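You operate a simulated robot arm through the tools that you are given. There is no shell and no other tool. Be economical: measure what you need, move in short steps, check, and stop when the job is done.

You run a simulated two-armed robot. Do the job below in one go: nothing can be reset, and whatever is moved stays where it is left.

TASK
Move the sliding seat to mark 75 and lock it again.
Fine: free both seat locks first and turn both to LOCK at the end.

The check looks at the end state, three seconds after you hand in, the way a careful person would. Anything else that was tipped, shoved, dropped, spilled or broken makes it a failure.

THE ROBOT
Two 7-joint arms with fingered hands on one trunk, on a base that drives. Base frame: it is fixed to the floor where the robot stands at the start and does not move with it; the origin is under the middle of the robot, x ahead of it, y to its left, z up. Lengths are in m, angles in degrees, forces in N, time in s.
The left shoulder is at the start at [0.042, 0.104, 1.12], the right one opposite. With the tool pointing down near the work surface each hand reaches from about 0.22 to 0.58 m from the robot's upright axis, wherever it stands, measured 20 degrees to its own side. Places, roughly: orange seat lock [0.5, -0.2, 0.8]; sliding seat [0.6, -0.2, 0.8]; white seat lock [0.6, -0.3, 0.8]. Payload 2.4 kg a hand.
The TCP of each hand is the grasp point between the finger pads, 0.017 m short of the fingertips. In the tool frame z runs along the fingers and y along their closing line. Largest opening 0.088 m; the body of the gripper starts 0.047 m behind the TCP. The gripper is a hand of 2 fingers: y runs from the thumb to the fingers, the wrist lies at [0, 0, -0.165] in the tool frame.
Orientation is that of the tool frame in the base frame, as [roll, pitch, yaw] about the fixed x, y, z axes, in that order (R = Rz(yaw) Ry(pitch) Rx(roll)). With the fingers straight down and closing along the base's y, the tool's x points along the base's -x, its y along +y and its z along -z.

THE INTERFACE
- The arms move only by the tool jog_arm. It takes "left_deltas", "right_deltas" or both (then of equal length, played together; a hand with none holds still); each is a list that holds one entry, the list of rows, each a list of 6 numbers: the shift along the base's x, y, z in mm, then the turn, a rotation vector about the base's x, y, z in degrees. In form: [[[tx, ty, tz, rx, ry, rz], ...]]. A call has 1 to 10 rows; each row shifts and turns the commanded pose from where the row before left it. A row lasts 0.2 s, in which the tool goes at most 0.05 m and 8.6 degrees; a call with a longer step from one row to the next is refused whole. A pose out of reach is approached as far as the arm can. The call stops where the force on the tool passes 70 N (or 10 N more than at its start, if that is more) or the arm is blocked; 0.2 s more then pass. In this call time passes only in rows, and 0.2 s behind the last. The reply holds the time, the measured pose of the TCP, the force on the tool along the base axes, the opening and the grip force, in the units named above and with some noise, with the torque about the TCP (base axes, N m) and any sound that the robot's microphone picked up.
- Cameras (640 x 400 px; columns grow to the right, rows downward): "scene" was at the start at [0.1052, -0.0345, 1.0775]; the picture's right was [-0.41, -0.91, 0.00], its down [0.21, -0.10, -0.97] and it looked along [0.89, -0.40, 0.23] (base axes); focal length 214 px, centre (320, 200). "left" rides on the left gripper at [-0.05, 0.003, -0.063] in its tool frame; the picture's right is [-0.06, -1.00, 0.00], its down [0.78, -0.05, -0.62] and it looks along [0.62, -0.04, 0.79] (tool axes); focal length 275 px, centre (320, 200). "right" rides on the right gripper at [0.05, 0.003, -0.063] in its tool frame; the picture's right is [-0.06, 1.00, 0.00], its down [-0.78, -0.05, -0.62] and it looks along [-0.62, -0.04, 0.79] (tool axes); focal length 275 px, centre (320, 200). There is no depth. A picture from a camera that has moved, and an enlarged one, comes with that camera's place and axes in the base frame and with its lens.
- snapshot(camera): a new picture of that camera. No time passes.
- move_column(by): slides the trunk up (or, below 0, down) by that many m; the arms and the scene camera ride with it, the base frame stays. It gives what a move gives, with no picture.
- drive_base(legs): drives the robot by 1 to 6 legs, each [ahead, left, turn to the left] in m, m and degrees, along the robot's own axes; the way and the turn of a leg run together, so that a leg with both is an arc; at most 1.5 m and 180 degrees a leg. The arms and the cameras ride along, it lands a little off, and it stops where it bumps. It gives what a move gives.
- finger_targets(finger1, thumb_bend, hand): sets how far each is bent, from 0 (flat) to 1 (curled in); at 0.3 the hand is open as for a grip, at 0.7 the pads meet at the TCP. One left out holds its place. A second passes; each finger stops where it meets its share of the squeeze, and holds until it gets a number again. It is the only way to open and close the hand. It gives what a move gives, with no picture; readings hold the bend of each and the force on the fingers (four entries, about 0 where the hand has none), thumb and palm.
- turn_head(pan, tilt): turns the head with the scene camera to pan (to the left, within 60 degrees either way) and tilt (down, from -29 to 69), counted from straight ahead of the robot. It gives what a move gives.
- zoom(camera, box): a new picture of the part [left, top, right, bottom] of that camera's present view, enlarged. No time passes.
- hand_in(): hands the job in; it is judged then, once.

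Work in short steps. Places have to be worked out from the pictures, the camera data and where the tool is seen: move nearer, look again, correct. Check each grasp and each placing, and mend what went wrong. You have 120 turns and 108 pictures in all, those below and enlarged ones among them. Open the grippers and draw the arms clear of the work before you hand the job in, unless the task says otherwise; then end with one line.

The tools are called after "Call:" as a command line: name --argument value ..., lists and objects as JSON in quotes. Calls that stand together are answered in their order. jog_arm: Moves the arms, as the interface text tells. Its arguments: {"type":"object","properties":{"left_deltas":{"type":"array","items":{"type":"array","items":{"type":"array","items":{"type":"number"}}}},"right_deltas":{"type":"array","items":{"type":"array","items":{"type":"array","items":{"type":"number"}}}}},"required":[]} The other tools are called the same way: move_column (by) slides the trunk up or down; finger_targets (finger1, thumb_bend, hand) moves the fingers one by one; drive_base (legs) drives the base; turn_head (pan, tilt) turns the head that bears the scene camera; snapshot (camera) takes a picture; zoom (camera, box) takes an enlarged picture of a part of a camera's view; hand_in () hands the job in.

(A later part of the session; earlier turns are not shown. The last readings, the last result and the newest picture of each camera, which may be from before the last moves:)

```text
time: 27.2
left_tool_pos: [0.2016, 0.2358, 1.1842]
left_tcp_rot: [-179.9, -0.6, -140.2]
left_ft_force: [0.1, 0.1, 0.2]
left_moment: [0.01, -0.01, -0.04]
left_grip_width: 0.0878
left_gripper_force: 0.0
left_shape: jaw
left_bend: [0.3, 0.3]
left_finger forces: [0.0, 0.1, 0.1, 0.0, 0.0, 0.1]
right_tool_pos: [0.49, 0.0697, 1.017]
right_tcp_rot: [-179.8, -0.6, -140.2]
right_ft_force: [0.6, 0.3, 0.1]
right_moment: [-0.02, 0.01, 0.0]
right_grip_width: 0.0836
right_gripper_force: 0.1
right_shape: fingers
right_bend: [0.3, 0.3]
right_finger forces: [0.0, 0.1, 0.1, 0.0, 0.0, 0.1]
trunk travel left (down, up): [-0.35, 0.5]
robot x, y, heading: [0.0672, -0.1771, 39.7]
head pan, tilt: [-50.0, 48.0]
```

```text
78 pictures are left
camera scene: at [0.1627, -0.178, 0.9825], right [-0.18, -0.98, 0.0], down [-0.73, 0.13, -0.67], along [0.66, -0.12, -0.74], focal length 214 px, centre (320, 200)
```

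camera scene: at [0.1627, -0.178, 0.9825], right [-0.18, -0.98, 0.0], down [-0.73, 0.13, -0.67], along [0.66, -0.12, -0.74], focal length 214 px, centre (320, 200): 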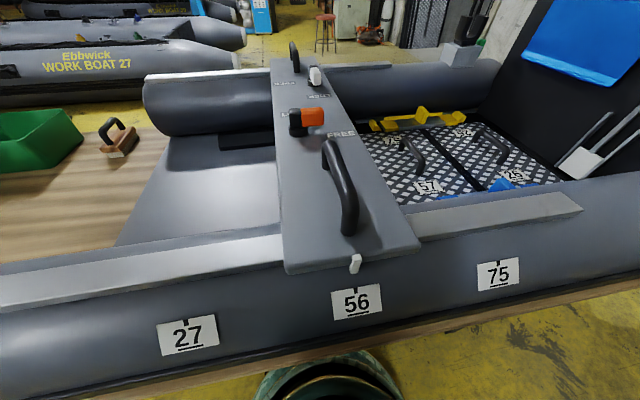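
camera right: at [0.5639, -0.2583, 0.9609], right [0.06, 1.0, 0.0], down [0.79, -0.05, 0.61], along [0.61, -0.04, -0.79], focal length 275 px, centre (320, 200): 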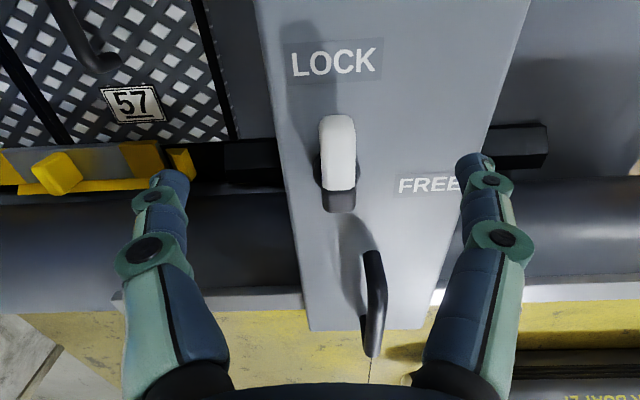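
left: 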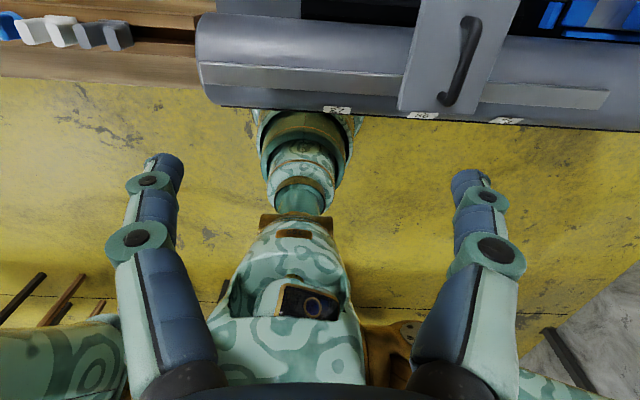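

Turned cleanly. Now I bring the right hand over the white lock at z≈1.0 with yaw back to 180°.

Call:
jog_arm --right_deltas '[[[15, -40, 0, 0, 0, -5], [15, -40, 0, 0, 0, -5], [15, -40, 0, 0, 0, -5], [15, -40, 0, 0, 0, -5], [15, -40, 0, 0, 0, -5], [15, -40, 0, 0, 0, -5], [20, -40, -5, 0, 0, -5], [20, -44, -5, 0, 0, -5], [0, 0, -30, 0, 0, 0], [0, 0, -30, 0, 0, 0]]]'

Call:
jog_arm --right_deltas '[[[18, 0, -30, 0, 0, 0], [8, 0, -27, 0, 0, 0], [0, 0, 0, 0, 0, 0]]]'

Call:
snapshot --camera "right"

Call:
zoom --camera "scene" --box '[260, 30, 380, 120]'

```text
time: 29.4
left_tool_pos: [0.2011, 0.2371, 1.1853]
left_tcp_rot: [-179.8, -0.6, -140.3]
left_ft_force: [0.8, -0.6, 0.0]
left_moment: [0.0, 0.0, -0.03]
left_grip_width: 0.0879
left_gripper_force: 0.1
left_shape: jaw
left_bend: [0.3, 0.3]
left_finger forces: [0.0, 0.0, 0.0, 0.0, 0.0, 0.0]
right_tool_pos: [0.62, -0.2525, 0.9474]
right_tcp_rot: [179.9, -0.4, 179.7]
right_ft_force: [0.0, 0.2, 0.2]
right_moment: [0.0, 0.02, 0.06]
right_grip_width: 0.0836
right_gripper_force: 0.0
right_shape: fingers
right_bend: [0.3, 0.3]
right_finger forces: [0.1, 0.0, 0.1, 0.1, 0.0, 0.0]
trunk travel left (down, up): [-0.35, 0.5]
robot x, y, heading: [0.0646, -0.1789, 39.8]
head pan, tilt: [-50.0, 48.0]
```

```text
time: 30.2
left_tool_pos: [0.2014, 0.2371, 1.1848]
left_tcp_rot: [-179.8, -0.6, -140.3]
left_ft_force: [-0.3, -0.4, 0.2]
left_moment: [0.02, 0.04, 0.01]
left_grip_width: 0.0879
left_gripper_force: 0.0
left_shape: jaw
left_bend: [0.3, 0.3]
left_finger forces: [0.0, 0.0, 0.0, 0.0, 0.1, 0.0]
right_tool_pos: [0.6478, -0.2541, 0.8905]
right_tcp_rot: [-179.9, -0.5, 179.8]
right_ft_force: [0.1, -0.6, -0.1]
right_moment: [-0.02, -0.01, 0.01]
right_grip_width: 0.0836
right_gripper_force: 0.1
right_shape: fingers
right_bend: [0.3, 0.3]
right_finger forces: [0.0, 0.0, 0.0, 0.0, 0.1, 0.0]
trunk travel left (down, up): [-0.35, 0.5]
robot x, y, heading: [0.0652, -0.1837, 39.4]
head pan, tilt: [-50.0, 48.0]
```

```text
77 pictures are left
camera right: at [0.5978, -0.2512, 0.9539], right [0.07, 1.0, 0.0], down [0.79, -0.05, 0.61], along [0.61, -0.04, -0.79], focal length 275 px, centre (320, 200)
```

right: 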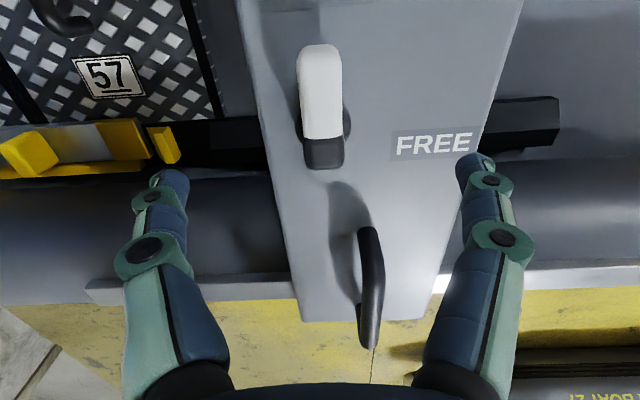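

```text
4.44 times, centred on (320, 75) of scene
camera zoom: at [0.1624, -0.1771, 0.9828], right [-0.18, -0.98, 0.0], down [-0.73, 0.13, -0.67], along [0.66, -0.12, -0.74], focal length 953 px, centre (320, 756)
```

zoom: 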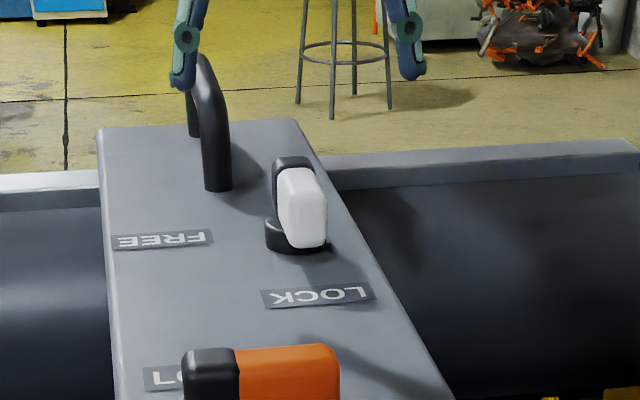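

Hub ≈ [0.654, −0.254]. I lower to z≈0.836 and close on the lever.

Call:
jog_arm --right_deltas '[[[1, 0, -27, 0, 0, 0], [1, 0, -27, 0, 0, 0], [0, 0, 0, 0, 0, 0]]]'

Call:
finger_targets --hand "right" --finger1 0.72 --thumb_bend 0.72

Call:
zoom --camera "scene" --box '[260, 30, 380, 120]'

```text
time: 31.0
left_tool_pos: [0.2019, 0.2379, 1.1851]
left_tcp_rot: [-179.8, -0.7, -140.3]
left_ft_force: [-0.5, 1.0, -0.5]
left_moment: [0.04, 0.02, 0.01]
left_grip_width: 0.0877
left_gripper_force: 0.1
left_shape: jaw
left_bend: [0.3, 0.3]
left_finger forces: [0.0, 0.0, 0.1, 0.0, 0.0, 0.0]
right_tool_pos: [0.6494, -0.2534, 0.8358]
right_tcp_rot: [179.9, -0.6, 179.7]
right_ft_force: [0.4, 0.2, 0.6]
right_moment: [0.04, -0.01, -0.01]
right_grip_width: 0.0839
right_gripper_force: 0.1
right_shape: fingers
right_bend: [0.3, 0.3]
right_finger forces: [0.0, 0.1, 0.0, 0.0, 0.1, 0.1]
trunk travel left (down, up): [-0.35, 0.5]
robot x, y, heading: [0.0684, -0.1823, 39.7]
head pan, tilt: [-50.0, 48.0]
```

```text
time: 32.0
left_tool_pos: [0.2009, 0.238, 1.1846]
left_tcp_rot: [-179.8, -0.5, -140.3]
left_ft_force: [-0.4, -1.1, -1.1]
left_moment: [0.01, 0.05, -0.05]
left_grip_width: 0.0878
left_gripper_force: 0.1
left_shape: jaw
left_bend: [0.3, 0.3]
left_finger forces: [0.0, 0.0, 0.1, 0.1, 0.0, 0.1]
right_tool_pos: [0.6503, -0.2534, 0.8355]
right_tcp_rot: [180.0, -0.5, 179.7]
right_ft_force: [-1.7, -0.3, -1.7]
right_moment: [0.0, 0.02, 0.05]
right_grip_width: 0.0106
right_gripper_force: 4.6
right_shape: fingers
right_bend: [0.64, 0.67]
right_finger forces: [4.1, 0.0, 0.1, 0.0, 4.4, 0.0]
trunk travel left (down, up): [-0.35, 0.5]
robot x, y, heading: [0.0646, -0.1769, 39.8]
head pan, tilt: [-50.0, 48.0]
```

```text
4.44 times, centred on (320, 75) of scene
camera zoom: at [0.1624, -0.1769, 0.9828], right [-0.18, -0.98, 0.0], down [-0.73, 0.13, -0.67], along [0.66, -0.12, -0.74], focal length 953 px, centre (320, 756)
```

zoom: 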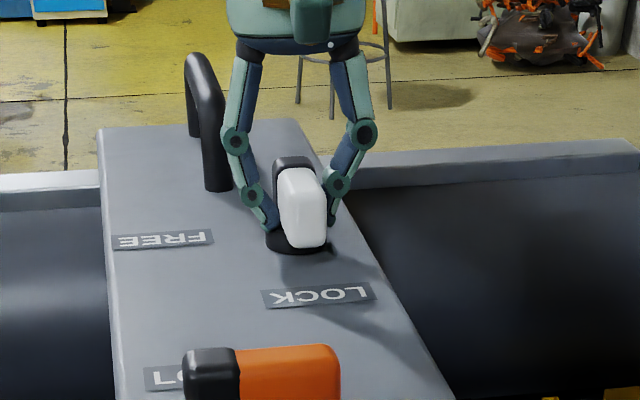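

The lever is held; the far handle's post stands at x≈0.75, so there's room to turn. I rotate −67° now.

Call:
jog_arm --right_deltas '[[[0, 0.3, 0, 0, 0, -7.5], [0, 0.3, 0, 0, 0, -7.5], [0.3, 0.3, 0, 0, 0, -7.5], [0.3, 0.3, 0, 0, 0, -7.5], [0.3, 0.3, 0, 0, 0, -7.5], [0.3, 0.3, 0, 0, 0, -7.5], [0.3, 0.3, 0, 0, 0, -7.5], [0.3, 0.3, 0, 0, 0, -7.5], [0.3, 0, 0, 0, 0, -7.5]]]'

Call:
zoom --camera "scene" --box '[260, 30, 380, 120]'

```text
time: 34.0
left_tool_pos: [0.2011, 0.239, 1.1855]
left_tcp_rot: [-179.8, -0.7, -140.3]
left_ft_force: [0.2, 0.8, 0.0]
left_moment: [0.0, -0.02, 0.03]
left_grip_width: 0.0879
left_gripper_force: 0.1
left_shape: jaw
left_bend: [0.3, 0.3]
left_finger forces: [0.1, 0.0, 0.1, 0.0, 0.1, 0.1]
right_tool_pos: [0.6507, -0.25, 0.8371]
right_tcp_rot: [179.6, -0.8, 112.2]
right_ft_force: [-0.4, 7.3, -0.2]
right_moment: [0.12, -0.02, 0.06]
right_grip_width: 0.0102
right_gripper_force: 5.8
right_shape: fingers
right_bend: [0.64, 0.68]
right_finger forces: [8.3, 0.0, 0.0, 0.0, 2.7, 0.0]
trunk travel left (down, up): [-0.35, 0.5]
robot x, y, heading: [0.0662, -0.1792, 39.8]
head pan, tilt: [-50.0, 48.0]
```

```text
4.44 times, centred on (320, 75) of scene
camera zoom: at [0.1624, -0.1766, 0.9828], right [-0.18, -0.98, 0.0], down [-0.73, 0.13, -0.67], along [0.66, -0.12, -0.74], focal length 953 px, centre (320, 756)
```

zoom: 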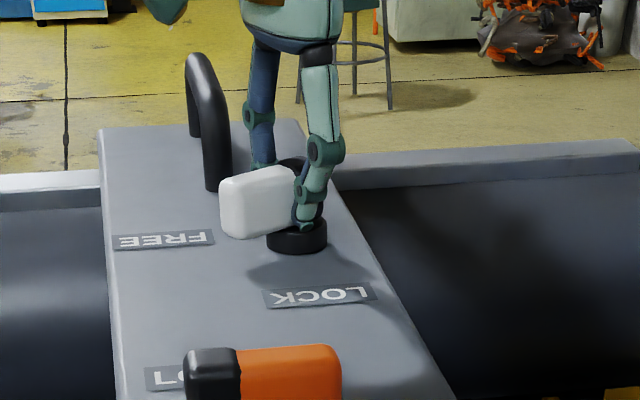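

Turning well; I continue to the stop, another −45°, watching torque.

Call:
jog_arm --right_deltas '[[[0, 0, 0, 0, 0, -7.5], [0, 0, 0, 0, 0, -7.5], [0, 0, 0, 0, 0, -7.5], [0, 0, 0, 0, 0, -7.5], [0, 0, 0, 0, 0, -7.5], [0, 0, 0, 0, 0, -7.5]]]'

Call:
zoom --camera "scene" --box '[260, 30, 380, 120]'

```text
time: 35.4
left_tool_pos: [0.2019, 0.238, 1.1852]
left_tcp_rot: [-179.8, -0.7, -140.2]
left_ft_force: [-0.4, 0.4, -0.9]
left_moment: [0.01, 0.01, -0.03]
left_grip_width: 0.0879
left_gripper_force: 0.1
left_shape: jaw
left_bend: [0.3, 0.3]
left_finger forces: [0.0, 0.1, 0.0, 0.1, 0.0, 0.0]
right_tool_pos: [0.6511, -0.2506, 0.8353]
right_tcp_rot: [179.7, -1.1, 67.0]
right_ft_force: [5.9, 1.3, 1.8]
right_moment: [0.0, -0.1, 0.18]
right_grip_width: 0.0116
right_gripper_force: 7.2
right_shape: fingers
right_bend: [0.63, 0.69]
right_finger forces: [11.2, 0.0, 0.1, 0.0, 3.7, 0.0]
trunk travel left (down, up): [-0.35, 0.5]
robot x, y, heading: [0.0681, -0.182, 39.4]
head pan, tilt: [-50.0, 48.0]
```

```text
4.44 times, centred on (320, 75) of scene
camera zoom: at [0.1624, -0.1764, 0.9828], right [-0.18, -0.98, 0.0], down [-0.73, 0.13, -0.67], along [0.66, -0.12, -0.74], focal length 953 px, centre (320, 756)
```

zoom: 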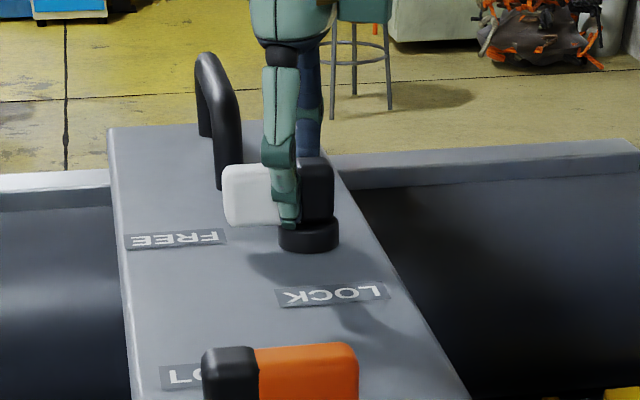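

The seat itself shifted slightly, so it's unlocked, and the lever points along +y. I nudge 6° more to confirm the stop, then open partially and lift.

Call:
jog_arm --right_deltas '[[[0, 0, 0, 0, 0, -6]]]'

Call:
finger_targets --hand "right" --finger1 0.4 --thumb_bend 0.4

Call:
jog_arm --right_deltas '[[[0, 0, 25, 0, 0, 0], [0, 0, 35, 0, 0, 0], [0, 0, 40, 0, 0, 0], [0, 0, 20, 0, 0, 0]]]'

Call:
snapshot --camera "scene"

Call:
zoom --camera "scene" --box '[260, 30, 380, 120]'

```text
time: 35.8
left_tool_pos: [0.2016, 0.2387, 1.1843]
left_tcp_rot: [-179.8, -0.6, -140.3]
left_ft_force: [0.4, 0.0, 0.1]
left_moment: [0.02, 0.01, 0.03]
left_grip_width: 0.0878
left_gripper_force: 0.0
left_shape: jaw
left_bend: [0.3, 0.3]
left_finger forces: [0.0, 0.0, 0.0, 0.1, 0.1, 0.0]
right_tool_pos: [0.6506, -0.251, 0.8374]
right_tcp_rot: [179.5, -1.3, 61.2]
right_ft_force: [5.8, 2.4, 5.1]
right_moment: [0.0, -0.21, 0.24]
right_grip_width: 0.0124
right_gripper_force: 10.9
right_shape: fingers
right_bend: [0.63, 0.69]
right_finger forces: [15.9, 0.0, 0.0, 0.0, 5.4, 0.0]
trunk travel left (down, up): [-0.35, 0.5]
robot x, y, heading: [0.0673, -0.1838, 39.7]
head pan, tilt: [-50.0, 48.0]
```

```text
time: 36.8
left_tool_pos: [0.202, 0.2384, 1.184]
left_tcp_rot: [-179.8, -0.6, -140.3]
left_ft_force: [-0.3, 0.3, 0.1]
left_moment: [-0.03, 0.02, -0.01]
left_grip_width: 0.088
left_gripper_force: 0.0
left_shape: jaw
left_bend: [0.3, 0.3]
left_finger forces: [0.0, 0.1, 0.1, 0.1, 0.0, 0.0]
right_tool_pos: [0.6498, -0.2508, 0.8369]
right_tcp_rot: [179.7, -1.2, 61.4]
right_ft_force: [0.2, -0.1, -0.2]
right_moment: [0.0, -0.01, 0.0]
right_grip_width: 0.0613
right_gripper_force: 0.1
right_shape: fingers
right_bend: [0.4, 0.4]
right_finger forces: [0.0, 0.0, 0.1, 0.0, 0.1, 0.1]
trunk travel left (down, up): [-0.35, 0.5]
robot x, y, heading: [0.0647, -0.1796, 39.8]
head pan, tilt: [-50.0, 48.0]
```

```text
time: 37.8
left_tool_pos: [0.2018, 0.2386, 1.1847]
left_tcp_rot: [-179.8, -0.6, -140.3]
left_ft_force: [0.0, -0.2, 0.0]
left_moment: [0.0, -0.01, 0.02]
left_grip_width: 0.0881
left_gripper_force: 0.0
left_shape: jaw
left_bend: [0.3, 0.3]
left_finger forces: [0.1, 0.0, 0.1, 0.1, 0.0, 0.1]
right_tool_pos: [0.6508, -0.2507, 0.9569]
right_tcp_rot: [179.7, -1.0, 61.3]
right_ft_force: [0.2, 0.2, -0.3]
right_moment: [0.01, 0.0, -0.01]
right_grip_width: 0.0617
right_gripper_force: 0.1
right_shape: fingers
right_bend: [0.4, 0.4]
right_finger forces: [0.1, 0.0, 0.0, 0.1, 0.1, 0.1]
trunk travel left (down, up): [-0.35, 0.5]
robot x, y, heading: [0.067, -0.1812, 39.7]
head pan, tilt: [-50.0, 48.0]
```

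```text
72 pictures are left
camera scene: at [0.1624, -0.1763, 0.9828], right [-0.18, -0.98, 0.0], down [-0.73, 0.13, -0.67], along [0.66, -0.12, -0.74], focal length 214 px, centre (320, 200)
```

scene: 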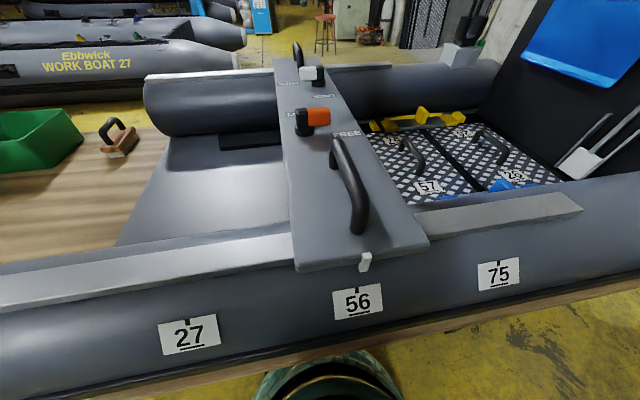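

```text
4.44 times, centred on (320, 75) of scene
camera zoom: at [0.1624, -0.1763, 0.9828], right [-0.18, -0.98, 0.0], down [-0.73, 0.13, -0.67], along [0.66, -0.12, -0.74], focal length 953 px, centre (320, 756)
```

zoom: 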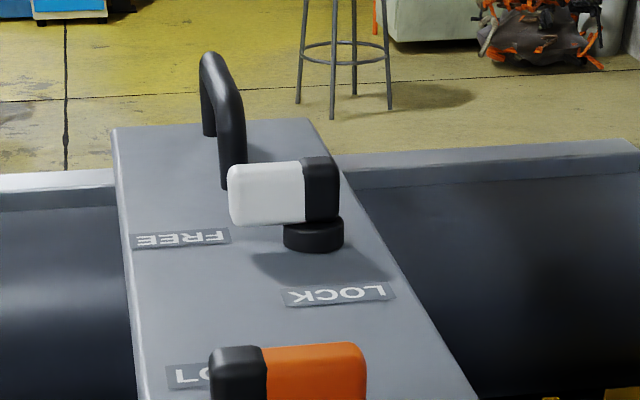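

Both levers are at FREE and the seat has crept a few mm toward −y. I raise the hand, then drive the base 0.17 m to the right (world −y), keeping the 40° heading.

Call:
jog_arm --right_deltas '[[[-30, 0, 30, 0, 0, 8], [-30, 0, 30, 0, 0, 8], [-30, 0, 20, 0, 0, 8], [-30, 0, 0, 0, 0, 8], [-30, 0, 0, 0, 0, 8]]]'

Call:
drive_base --legs '[[-0.1086, -0.1308, 0]]'

Call:
snapshot --camera "scene"

Call:
snapshot --camera "right"

```text
time: 39.0
left_tool_pos: [0.2017, 0.2394, 1.1854]
left_tcp_rot: [-179.8, -0.6, -140.3]
left_ft_force: [0.3, -1.1, -0.6]
left_moment: [0.0, 0.01, 0.01]
left_grip_width: 0.0878
left_gripper_force: 0.1
left_shape: jaw
left_bend: [0.3, 0.3]
left_finger forces: [0.1, 0.1, 0.0, 0.0, 0.1, 0.1]
right_tool_pos: [0.4977, -0.2492, 1.0345]
right_tcp_rot: [179.6, -0.9, 101.4]
right_ft_force: [0.1, -0.1, -0.6]
right_moment: [-0.01, 0.0, 0.04]
right_grip_width: 0.0617
right_gripper_force: 0.0
right_shape: fingers
right_bend: [0.4, 0.4]
right_finger forces: [0.1, 0.0, 0.0, 0.0, 0.0, 0.1]
trunk travel left (down, up): [-0.35, 0.5]
robot x, y, heading: [0.0683, -0.1803, 39.8]
head pan, tilt: [-50.0, 48.0]
```

```text
time: 40.4
left_tool_pos: [0.2193, 0.0863, 1.1883]
left_tcp_rot: [175.7, -0.9, -133.0]
left_ft_force: [-0.9, -0.6, -0.3]
left_moment: [0.05, -0.05, 0.0]
left_grip_width: 0.088
left_gripper_force: 0.1
left_shape: jaw
left_bend: [0.3, 0.3]
left_finger forces: [0.0, 0.1, 0.0, 0.1, 0.1, 0.1]
right_tool_pos: [0.5764, -0.3494, 1.0109]
right_tcp_rot: [-180.0, -2.0, 105.1]
right_ft_force: [-1.3, 0.6, -0.1]
right_moment: [-0.02, -0.07, -0.01]
right_grip_width: 0.0619
right_gripper_force: 0.2
right_shape: fingers
right_bend: [0.4, 0.4]
right_finger forces: [0.0, 0.0, 0.0, 0.0, 0.0, 0.1]
trunk travel left (down, up): [-0.35, 0.5]
robot x, y, heading: [0.075, -0.2796, 46.9]
head pan, tilt: [-50.0, 48.0]
stopped in leg 1: the robot was blocked; the commanded pose is now the measured one
```

```text
70 pictures are left
camera scene: at [0.1546, -0.2507, 0.9859], right [-0.05, -1.0, 0.01], down [-0.73, 0.03, -0.69], along [0.69, -0.05, -0.73], focal length 214 px, centre (320, 200)
```

scene: 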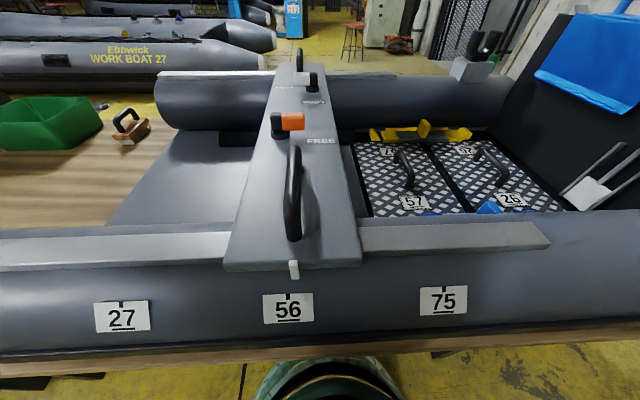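

```text
69 pictures are left
camera right: at [0.5663, -0.303, 1.0747], right [0.98, 0.2, 0.0], down [0.16, -0.79, 0.59], along [0.12, -0.58, -0.81], focal length 275 px, centre (320, 200)
```

right: 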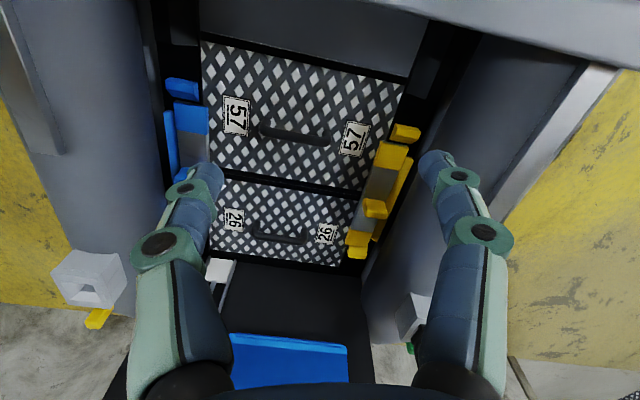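

The base bumped something and twisted/leaned a bit. I back off about 2 cm (world +y and −x) to stop pressing.

Call:
drive_base --legs '[[0.0, 0.028, -5]]'

Call:
turn_head --pan -50 --tilt 65

Call:
snapshot --camera "scene"

```text
time: 41.0
left_tool_pos: [0.2253, 0.0716, 1.1921]
left_tcp_rot: [174.5, -0.6, -132.6]
left_ft_force: [0.8, 0.3, -0.2]
left_moment: [-0.01, -0.03, -0.02]
left_grip_width: 0.0878
left_gripper_force: 0.0
left_shape: jaw
left_bend: [0.3, 0.3]
left_finger forces: [0.0, 0.0, 0.0, 0.1, 0.0, 0.0]
right_tool_pos: [0.5799, -0.3587, 1.0007]
right_tcp_rot: [-179.5, -3.1, 105.2]
right_ft_force: [0.1, -0.3, -0.2]
right_moment: [0.01, 0.05, -0.02]
right_grip_width: 0.0616
right_gripper_force: 0.0
right_shape: fingers
right_bend: [0.4, 0.4]
right_finger forces: [0.0, 0.1, 0.0, 0.0, 0.0, 0.1]
trunk travel left (down, up): [-0.35, 0.5]
robot x, y, heading: [0.0678, -0.2807, 47.1]
head pan, tilt: [-50.0, 48.0]
stopped in leg 1: the robot was blocked; the commanded pose is now the measured one
```

```text
time: 41.9
left_tool_pos: [0.2231, 0.0742, 1.1909]
left_tcp_rot: [174.8, -0.6, -132.5]
left_ft_force: [-0.3, -0.1, 0.1]
left_moment: [0.04, 0.0, 0.03]
left_grip_width: 0.088
left_gripper_force: 0.0
left_shape: jaw
left_bend: [0.3, 0.3]
left_finger forces: [0.1, 0.0, 0.0, 0.1, 0.1, 0.0]
right_tool_pos: [0.5794, -0.3587, 1.0024]
right_tcp_rot: [-179.5, -3.0, 105.2]
right_ft_force: [0.0, 0.4, 0.0]
right_moment: [0.01, -0.02, -0.03]
right_grip_width: 0.0619
right_gripper_force: 0.1
right_shape: fingers
right_bend: [0.4, 0.4]
right_finger forces: [0.1, 0.0, 0.0, 0.0, 0.1, 0.0]
trunk travel left (down, up): [-0.35, 0.5]
robot x, y, heading: [0.0683, -0.2802, 47.1]
head pan, tilt: [-50.0, 65.0]
```

```text
68 pictures are left
camera scene: at [0.141, -0.2609, 0.9618], right [-0.05, -1.0, 0.0], down [-0.9, 0.04, -0.44], along [0.43, -0.02, -0.9], focal length 214 px, centre (320, 200)
```

scene: 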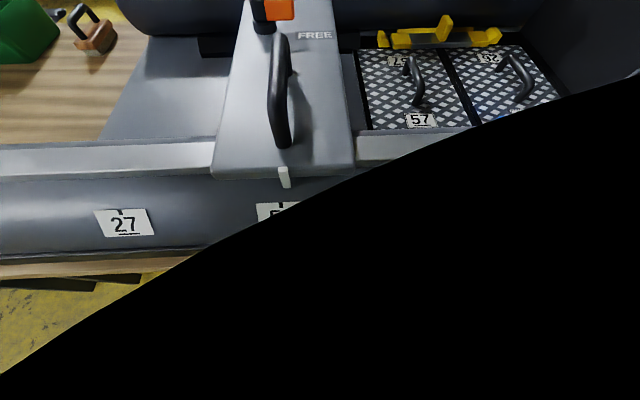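

It's still leaning, so contact remains. I move straight away from the bench (world −x) by 6 cm.

Call:
drive_base --legs '[[-0.041, 0.044, 0]]'

Call:
turn_head --pan -50 --tilt 50

Call:
snapshot --camera "scene"

```text
time: 42.5
left_tool_pos: [0.2261, 0.0728, 1.1904]
left_tcp_rot: [174.4, -0.8, -132.6]
left_ft_force: [-0.2, -0.4, -0.2]
left_moment: [0.0, 0.0, 0.01]
left_grip_width: 0.088
left_gripper_force: 0.3
left_shape: jaw
left_bend: [0.3, 0.3]
left_finger forces: [0.0, 0.1, 0.1, 0.0, 0.0, 0.0]
right_tool_pos: [0.5821, -0.3586, 0.9976]
right_tcp_rot: [-179.2, -3.1, 105.0]
right_ft_force: [-0.8, 0.1, 0.0]
right_moment: [0.02, -0.01, -0.02]
right_grip_width: 0.0617
right_gripper_force: 0.0
right_shape: fingers
right_bend: [0.4, 0.4]
right_finger forces: [0.0, 0.2, 0.1, 0.0, 0.0, 0.1]
trunk travel left (down, up): [-0.35, 0.5]
robot x, y, heading: [0.0632, -0.2818, 47.2]
head pan, tilt: [-50.0, 65.0]
stopped in leg 1: the robot was blocked; the commanded pose is now the measured one
```

```text
time: 43.3
left_tool_pos: [0.2256, 0.0744, 1.1901]
left_tcp_rot: [174.5, -0.8, -132.6]
left_ft_force: [0.0, 0.3, -1.1]
left_moment: [-0.01, 0.04, 0.03]
left_grip_width: 0.088
left_gripper_force: 0.1
left_shape: jaw
left_bend: [0.3, 0.3]
left_finger forces: [0.0, 0.0, 0.0, 0.0, 0.0, 0.1]
right_tool_pos: [0.582, -0.3593, 0.9992]
right_tcp_rot: [-179.1, -3.1, 105.2]
right_ft_force: [0.6, 0.2, 0.4]
right_moment: [-0.01, 0.0, 0.02]
right_grip_width: 0.062
right_gripper_force: 0.0
right_shape: fingers
right_bend: [0.4, 0.4]
right_finger forces: [0.1, 0.0, 0.1, 0.0, 0.0, 0.0]
trunk travel left (down, up): [-0.35, 0.5]
robot x, y, heading: [0.0686, -0.2816, 47.1]
head pan, tilt: [-50.0, 50.0]
```

```text
67 pictures are left
camera scene: at [0.1592, -0.262, 0.9796], right [-0.05, -1.0, 0.0], down [-0.76, 0.04, -0.65], along [0.65, -0.03, -0.76], focal length 214 px, centre (320, 200)
```

scene: 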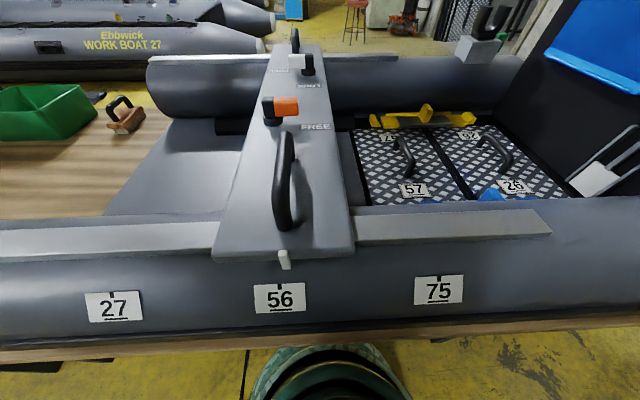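

Barely moving — it seems wedged. The left-hand camera looks back toward the base, so I check that view.

Call:
snapshot --camera "left"

Call:
snapshot --camera "right"

```text
66 pictures are left
camera left: at [0.2634, 0.108, 1.2521], right [0.77, -0.63, -0.1], down [-0.45, -0.64, 0.62], along [-0.45, -0.44, -0.78], focal length 275 px, centre (320, 200)
```

left: 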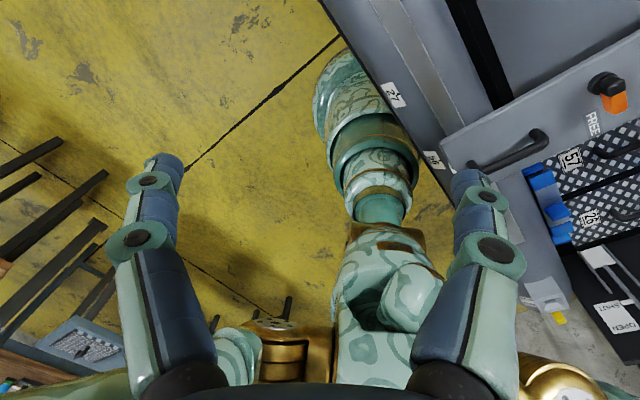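

```text
65 pictures are left
camera right: at [0.573, -0.3135, 1.0648], right [0.98, 0.2, -0.02], down [0.17, -0.8, 0.58], along [0.1, -0.57, -0.82], focal length 275 px, centre (320, 200)
```

right: 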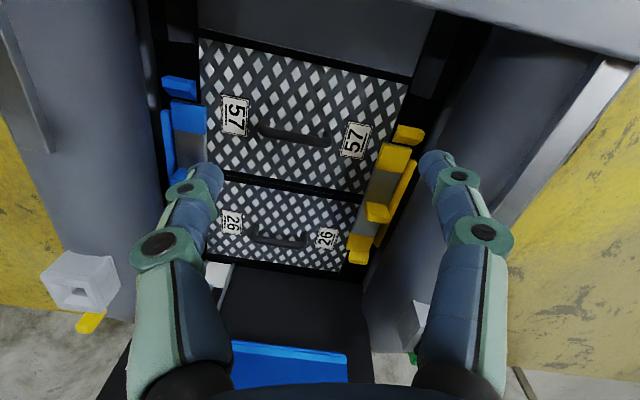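

The base on the floor seems to have stayed near y≈−0.16 while the body leans toward −y. I drive back in the opposite way it came (world +y).

Call:
drive_base --legs '[[0.073, 0.068, 0]]'

```text
time: 44.4
left_tool_pos: [0.2272, 0.1766, 1.1886]
left_tcp_rot: [174.5, -1.0, -132.6]
left_ft_force: [-0.1, -0.5, -0.4]
left_moment: [-0.01, -0.01, -0.02]
left_grip_width: 0.088
left_gripper_force: 0.0
left_shape: jaw
left_bend: [0.3, 0.3]
left_finger forces: [0.2, 0.0, 0.0, 0.1, 0.0, 0.0]
right_tool_pos: [0.583, -0.2556, 0.9984]
right_tcp_rot: [-179.1, -3.0, 105.3]
right_ft_force: [0.3, 0.4, 1.1]
right_moment: [-0.03, -0.02, -0.02]
right_grip_width: 0.0617
right_gripper_force: 0.1
right_shape: fingers
right_bend: [0.4, 0.4]
right_finger forces: [0.0, 0.0, 0.1, 0.0, 0.0, 0.0]
trunk travel left (down, up): [-0.35, 0.5]
robot x, y, heading: [0.0684, -0.1789, 47.3]
head pan, tilt: [-50.0, 50.0]
```

Free again at y≈−0.18; the small tool tilt remains as commanded pose. I shift only 6 cm toward −y this time (short of where it bumped).

Call:
drive_base --legs '[[-0.044, -0.041, 0]]'

Call:
jog_arm --right_deltas '[[[0, 0, 0, -2.6, -1.7, 0], [-20, 10, 0, 0, 0, 8], [-20, 10, 0, 0, 0, 8], [-20, 10, 0, 0, 0, 8], [-20, 10, 0, 0, 0, 8], [-20, 10, 0, 0, 0, 8], [-20, 10, 0, 0, 0, 8], [-20, 10, 0, 0, 0, 8], [-20, 10, 0, 0, 0, 8], [-20, 10, 0, 0, 0, 8]]]'

Call:
snapshot --camera "right"

Call:
snapshot --camera "scene"

```text
time: 45.4
left_tool_pos: [0.2284, 0.1116, 1.1902]
left_tcp_rot: [174.3, -0.8, -132.5]
left_ft_force: [-0.3, 0.0, -0.5]
left_moment: [-0.03, -0.01, 0.03]
left_grip_width: 0.0884
left_gripper_force: 0.0
left_shape: jaw
left_bend: [0.3, 0.3]
left_finger forces: [0.1, 0.0, 0.1, 0.0, 0.1, 0.0]
right_tool_pos: [0.5829, -0.3197, 0.9981]
right_tcp_rot: [-179.0, -3.3, 105.4]
right_ft_force: [0.2, 0.0, -0.2]
right_moment: [-0.03, 0.01, 0.01]
right_grip_width: 0.0619
right_gripper_force: 0.0
right_shape: fingers
right_bend: [0.4, 0.4]
right_finger forces: [0.0, 0.1, 0.0, 0.0, 0.0, 0.0]
trunk travel left (down, up): [-0.35, 0.5]
robot x, y, heading: [0.064, -0.2382, 47.4]
head pan, tilt: [-50.0, 50.0]
```

```text
time: 47.6
left_tool_pos: [0.2277, 0.1117, 1.1897]
left_tcp_rot: [174.4, -0.8, -132.5]
left_ft_force: [0.4, -0.8, -0.1]
left_moment: [-0.01, 0.02, -0.01]
left_grip_width: 0.0881
left_gripper_force: 0.1
left_shape: jaw
left_bend: [0.3, 0.3]
left_finger forces: [0.1, 0.1, 0.0, 0.1, 0.0, 0.0]
right_tool_pos: [0.403, -0.2288, 0.9981]
right_tcp_rot: [-179.9, 0.0, 177.4]
right_ft_force: [-0.7, 0.6, 0.8]
right_moment: [0.04, -0.03, -0.01]
right_grip_width: 0.0617
right_gripper_force: 0.0
right_shape: fingers
right_bend: [0.4, 0.4]
right_finger forces: [0.0, 0.0, 0.0, 0.0, 0.1, 0.1]
trunk travel left (down, up): [-0.35, 0.5]
robot x, y, heading: [0.0685, -0.2417, 47.2]
head pan, tilt: [-50.0, 50.0]
```

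```text
64 pictures are left
camera right: at [0.3532, -0.2253, 1.0607], right [0.11, 0.99, 0.0], down [0.78, -0.08, 0.62], along [0.61, -0.07, -0.79], focal length 275 px, centre (320, 200)
```

right: 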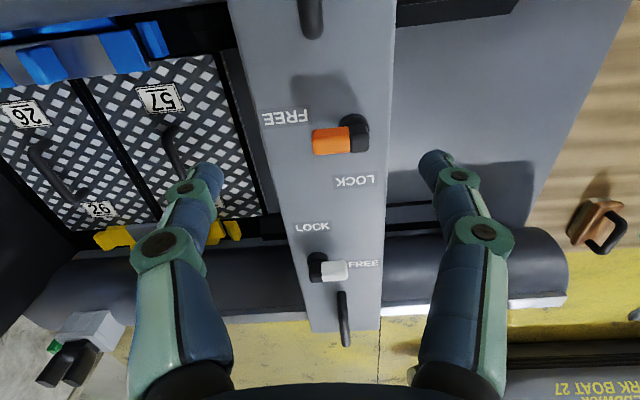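

```text
63 pictures are left
camera scene: at [0.1604, -0.2236, 0.9797], right [-0.05, -1.0, 0.0], down [-0.76, 0.04, -0.65], along [0.64, -0.03, -0.76], focal length 214 px, centre (320, 200)
```

scene: 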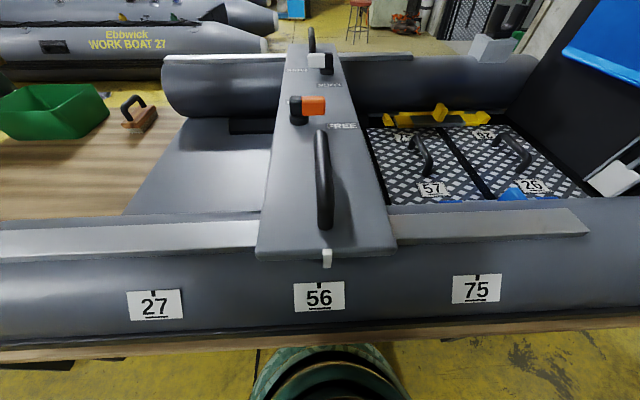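

The boat hasn't shifted (ticks compute to the same place). Near handle spans x≈0.28–0.38 at y≈−0.235, top z≈0.865; I move the right hand above its middle.

Call:
finger_targets --hand "right" --finger1 0.3 --thumb_bend 0.3

Call:
jog_arm --right_deltas '[[[-25, -2, -15, 0, 0, 2.6], [-25, -2, -15, 0, 0, 0], [-25, -2, -15, 0, 0, 0], [0, 0, -15, 0, 0, 0], [0, 0, 0, 0, 0, 0]]]'

Call:
snapshot --camera "right"

Call:
snapshot --camera "scene"

```text
time: 48.6
left_tool_pos: [0.2276, 0.1107, 1.1902]
left_tcp_rot: [174.4, -0.9, -132.5]
left_ft_force: [0.6, 0.2, 0.4]
left_moment: [-0.02, 0.01, 0.0]
left_grip_width: 0.088
left_gripper_force: 0.1
left_shape: jaw
left_bend: [0.3, 0.3]
left_finger forces: [0.0, 0.0, 0.0, 0.0, 0.1, 0.0]
right_tool_pos: [0.4023, -0.2295, 0.9986]
right_tcp_rot: [-179.9, 0.0, 177.3]
right_ft_force: [0.4, -0.1, -0.1]
right_moment: [0.03, -0.02, 0.02]
right_grip_width: 0.0836
right_gripper_force: 0.1
right_shape: fingers
right_bend: [0.3, 0.3]
right_finger forces: [0.0, 0.1, 0.0, 0.1, 0.1, 0.1]
trunk travel left (down, up): [-0.35, 0.5]
robot x, y, heading: [0.065, -0.24, 47.2]
head pan, tilt: [-50.0, 50.0]
```

```text
time: 49.8
left_tool_pos: [0.2282, 0.1115, 1.1907]
left_tcp_rot: [174.4, -0.8, -132.4]
left_ft_force: [0.2, -0.3, 0.2]
left_moment: [0.02, 0.01, -0.03]
left_grip_width: 0.0882
left_gripper_force: 0.1
left_shape: jaw
left_bend: [0.3, 0.3]
left_finger forces: [0.0, 0.1, 0.1, 0.0, 0.1, 0.0]
right_tool_pos: [0.3871, -0.199, 0.9436]
right_tcp_rot: [-179.9, -0.1, 179.9]
right_ft_force: [0.5, -0.6, -0.6]
right_moment: [-0.04, -0.03, -0.03]
right_grip_width: 0.0835
right_gripper_force: 0.2
right_shape: fingers
right_bend: [0.3, 0.3]
right_finger forces: [0.0, 0.0, 0.1, 0.0, 0.0, 0.0]
right hand out of reach, approached as far as the arm can: row 1, 2, 3
trunk travel left (down, up): [-0.35, 0.5]
robot x, y, heading: [0.0724, -0.2446, 47.3]
head pan, tilt: [-50.0, 50.0]
```

```text
62 pictures are left
camera right: at [0.3378, -0.1958, 1.007], right [0.06, 1.0, 0.0], down [0.78, -0.05, 0.62], along [0.62, -0.04, -0.79], focal length 275 px, centre (320, 200)
```

right: 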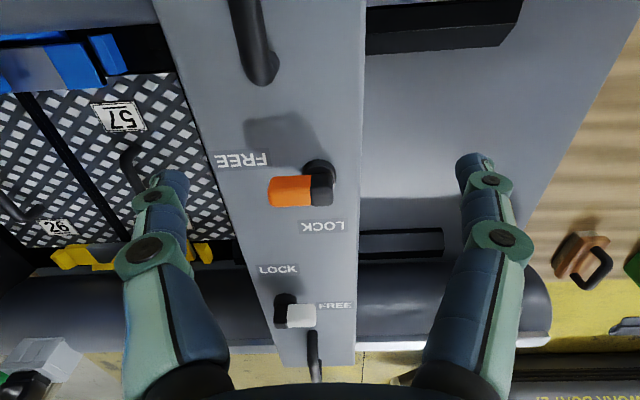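

```text
61 pictures are left
camera scene: at [0.1605, -0.2235, 0.9797], right [-0.05, -1.0, 0.0], down [-0.76, 0.04, -0.65], along [0.64, -0.03, -0.76], focal length 214 px, centre (320, 200)
```

scene: 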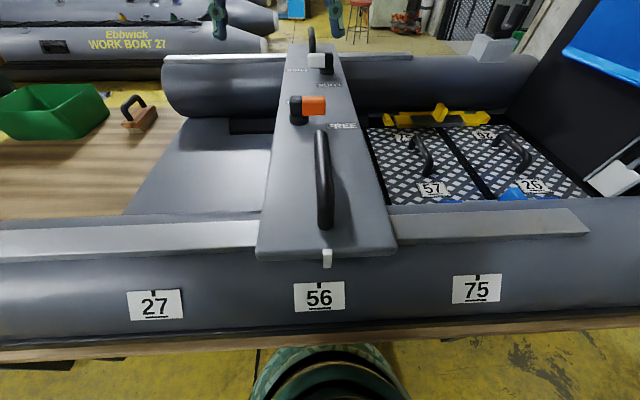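

The handle is too near for this arm at this heading. Instead I'll push the plank's +y edge (y≈−0.167) near its middle (x≈0.56) with closed fingers, closing line along x (yaw 90°).

Call:
finger_targets --hand "right" --finger1 0.7 --thumb_bend 0.7

Call:
jog_arm --right_deltas '[[[0, 0, 30, 0, 0, -5], [25, 15, 10, 0, 0, -8.5], [25, 15, 0, 0, 0, -8.5], [25, 15, 0, 0, 0, -8.5], [25, 15, 0, 0, 0, -8.5], [25, 15, 0, 0, 0, -8.5], [25, 15, 0, 0, 0, -8.5], [23, 15, 0, 0, 0, -8.5], [0, 0, 0, 0, 0, -8.5], [0, 0, 0, 0, 0, -8.5]]]'

Call:
jog_arm --right_deltas '[[[0, 0, -20, 0, 0, -8.5], [0, 0, -20, 0, 0, 0], [0, 0, 0, 0, 0, 0]]]'

Call:
snapshot --camera "right"

Call:
snapshot --camera "scene"

```text
time: 50.8
left_tool_pos: [0.2267, 0.113, 1.1903]
left_tcp_rot: [174.2, -0.9, -132.5]
left_ft_force: [-0.2, -0.7, -0.6]
left_moment: [0.01, -0.03, 0.0]
left_grip_width: 0.0879
left_gripper_force: 0.1
left_shape: jaw
left_bend: [0.3, 0.3]
left_finger forces: [0.0, 0.0, 0.0, 0.0, 0.0, 0.1]
right_tool_pos: [0.3867, -0.1973, 0.9442]
right_tcp_rot: [-179.9, 0.0, 179.8]
right_ft_force: [0.2, -0.1, -0.1]
right_moment: [0.0, 0.03, -0.01]
right_grip_width: 0.0
right_gripper_force: 0.1
right_shape: fingers
right_bend: [0.7, 0.7]
right_finger forces: [0.1, 0.1, 0.0, 0.0, 0.1, 0.0]
trunk travel left (down, up): [-0.35, 0.5]
robot x, y, heading: [0.0616, -0.2407, 47.3]
head pan, tilt: [-50.0, 50.0]
```

```text
time: 53.0
left_tool_pos: [0.2282, 0.1119, 1.1894]
left_tcp_rot: [174.3, -0.9, -132.5]
left_ft_force: [-0.3, 0.1, 0.2]
left_moment: [0.03, 0.0, 0.0]
left_grip_width: 0.0879
left_gripper_force: 0.1
left_shape: jaw
left_bend: [0.3, 0.3]
left_finger forces: [0.0, 0.0, 0.0, 0.1, 0.1, 0.0]
right_tool_pos: [0.5583, -0.0922, 0.9827]
right_tcp_rot: [180.0, -0.3, 98.2]
right_ft_force: [0.5, 0.6, 0.2]
right_moment: [-0.03, 0.0, -0.02]
right_grip_width: 0.0
right_gripper_force: 0.1
right_shape: fingers
right_bend: [0.7, 0.7]
right_finger forces: [0.1, 0.0, 0.1, 0.0, 0.0, 0.1]
trunk travel left (down, up): [-0.35, 0.5]
robot x, y, heading: [0.0659, -0.2428, 47.3]
head pan, tilt: [-50.0, 50.0]
```

```text
time: 53.8
left_tool_pos: [0.2268, 0.1113, 1.1894]
left_tcp_rot: [174.2, -0.9, -132.5]
left_ft_force: [-0.1, -0.1, 0.0]
left_moment: [0.0, 0.0, 0.02]
left_grip_width: 0.0879
left_gripper_force: 0.0
left_shape: jaw
left_bend: [0.3, 0.3]
left_finger forces: [0.0, 0.0, 0.0, 0.1, 0.0, 0.0]
right_tool_pos: [0.5589, -0.0919, 0.9423]
right_tcp_rot: [180.0, -0.3, 89.9]
right_ft_force: [0.0, 0.0, 0.0]
right_moment: [-0.01, -0.03, 0.0]
right_grip_width: 0.0001
right_gripper_force: 0.0
right_shape: fingers
right_bend: [0.7, 0.7]
right_finger forces: [0.0, 0.0, 0.0, 0.1, 0.1, 0.0]
trunk travel left (down, up): [-0.35, 0.5]
robot x, y, heading: [0.0642, -0.2414, 47.3]
head pan, tilt: [-50.0, 50.0]
```

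```text
60 pictures are left
camera right: at [0.5626, -0.0431, 1.0059], right [1.0, -0.06, 0.0], down [-0.05, -0.79, 0.61], along [-0.04, -0.61, -0.79], focal length 275 px, centre (320, 200)
```

right: 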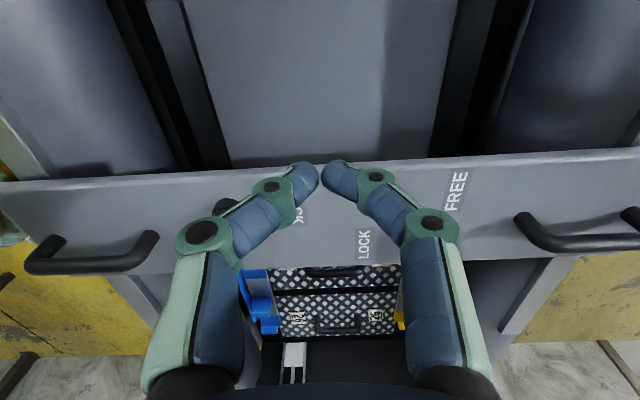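

```text
59 pictures are left
camera scene: at [0.1605, -0.2232, 0.9797], right [-0.05, -1.0, 0.0], down [-0.76, 0.04, -0.65], along [0.64, -0.03, -0.76], focal length 214 px, centre (320, 200)
```

scene: 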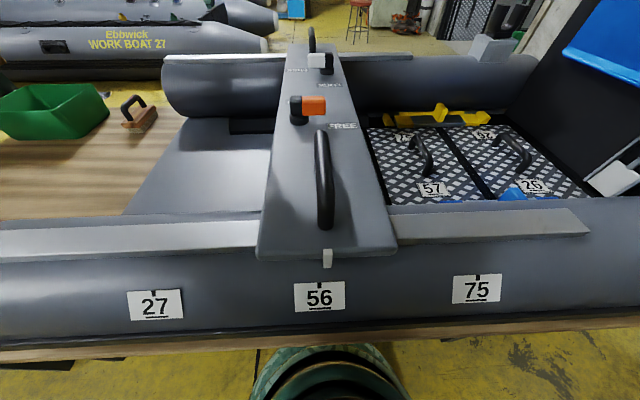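

Plank edge at y≈−0.17, clear space below. I shift to y≈−0.12 and descend to TCP z≈0.79.

Call:
jog_arm --right_deltas '[[[0, -25, -30, 0, 0, 0], [0, 0, -40, 0, 0, 0], [0, 0, -40, 0, 0, 0], [0, 0, -40, 0, 0, 0], [0, 0, 0, 0, 0, 0]]]'

Call:
snapshot --camera "scene"

Call:
snapshot --camera "right"

```text
time: 55.0
left_tool_pos: [0.2278, 0.1118, 1.1904]
left_tcp_rot: [174.2, -0.9, -132.5]
left_ft_force: [0.5, -0.2, 0.0]
left_moment: [-0.02, 0.03, 0.02]
left_grip_width: 0.088
left_gripper_force: 0.0
left_shape: jaw
left_bend: [0.3, 0.3]
left_finger forces: [0.1, 0.1, 0.0, 0.0, 0.1, 0.0]
right_tool_pos: [0.5585, -0.1162, 0.7939]
right_tcp_rot: [-180.0, -0.3, 89.9]
right_ft_force: [-0.1, 0.3, -0.3]
right_moment: [-0.05, 0.03, -0.01]
right_grip_width: 0.0002
right_gripper_force: 0.0
right_shape: fingers
right_bend: [0.7, 0.7]
right_finger forces: [0.1, 0.1, 0.1, 0.0, 0.0, 0.0]
trunk travel left (down, up): [-0.35, 0.5]
robot x, y, heading: [0.0665, -0.2388, 47.3]
head pan, tilt: [-50.0, 50.0]
```

```text
58 pictures are left
camera scene: at [0.1605, -0.2231, 0.9797], right [-0.05, -1.0, 0.0], down [-0.76, 0.04, -0.65], along [0.64, -0.03, -0.76], focal length 214 px, centre (320, 200)
```

scene: 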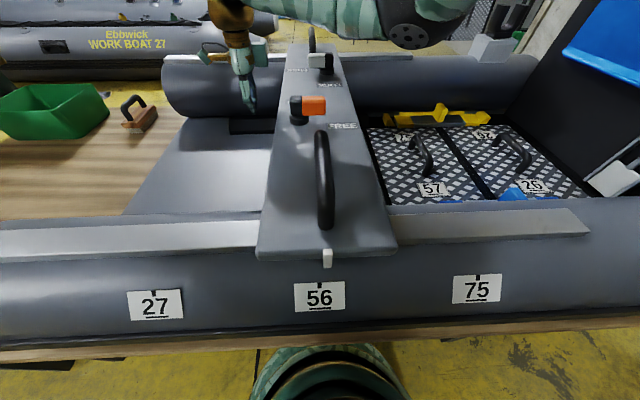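

```text
57 pictures are left
camera right: at [0.5614, -0.0673, 0.8558], right [1.0, -0.06, 0.0], down [-0.05, -0.79, 0.61], along [-0.04, -0.61, -0.79], focal length 275 px, centre (320, 200)
```

right: 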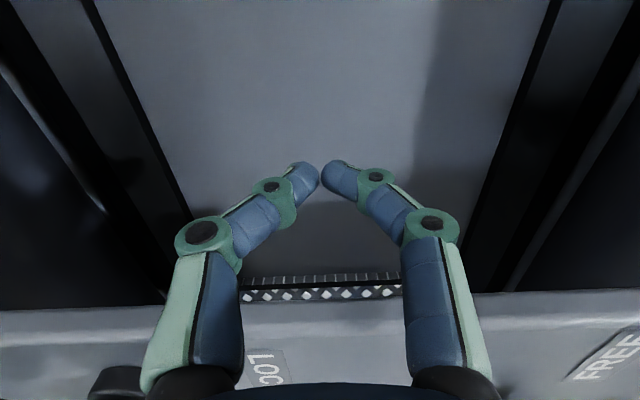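

The fingers straddle the plank edge's height. I start pushing toward −y in small rows, 90 mm.

Call:
jog_arm --right_deltas '[[[0, -12, 0, 0, 0, 0], [0, -12, 0, 0, 0, 0], [0, -10, 0, 0, 0, 0], [0, -8, 0, 0, 0, 0], [0, -8, 0, 0, 0, 0], [0, -8, 0, 0, 0, 0], [0, -8, 0, 0, 0, 0], [0, -8, 0, 0, 0, 0], [0, -8, 0, 0, 0, 0], [0, -8, 0, 0, 0, 0]]]'

Call:
snapshot --camera "scene"

```text
time: 57.2
left_tool_pos: [0.228, 0.1116, 1.1894]
left_tcp_rot: [174.4, -1.0, -132.4]
left_ft_force: [-0.3, -0.1, 0.1]
left_moment: [-0.01, -0.03, 0.0]
left_grip_width: 0.0879
left_gripper_force: 0.0
left_shape: jaw
left_bend: [0.3, 0.3]
left_finger forces: [0.0, 0.0, 0.0, 0.0, 0.0, 0.1]
right_tool_pos: [0.5588, -0.207, 0.7935]
right_tcp_rot: [180.0, -0.4, 89.9]
right_ft_force: [-0.4, 0.5, -1.3]
right_moment: [0.0, -0.01, 0.02]
right_grip_width: 0.0004
right_gripper_force: 0.6
right_shape: fingers
right_bend: [0.7, 0.7]
right_finger forces: [0.0, 0.0, 0.0, 0.0, 0.3, 0.0]
trunk travel left (down, up): [-0.35, 0.5]
robot x, y, heading: [0.0675, -0.2384, 47.5]
head pan, tilt: [-50.0, 50.0]
```

```text
56 pictures are left
camera scene: at [0.1605, -0.223, 0.9797], right [-0.05, -1.0, 0.0], down [-0.76, 0.04, -0.65], along [0.64, -0.03, -0.76], focal length 214 px, centre (320, 200)
```

scene: 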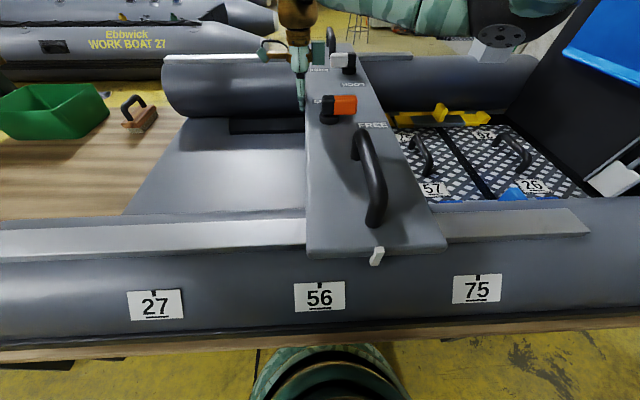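

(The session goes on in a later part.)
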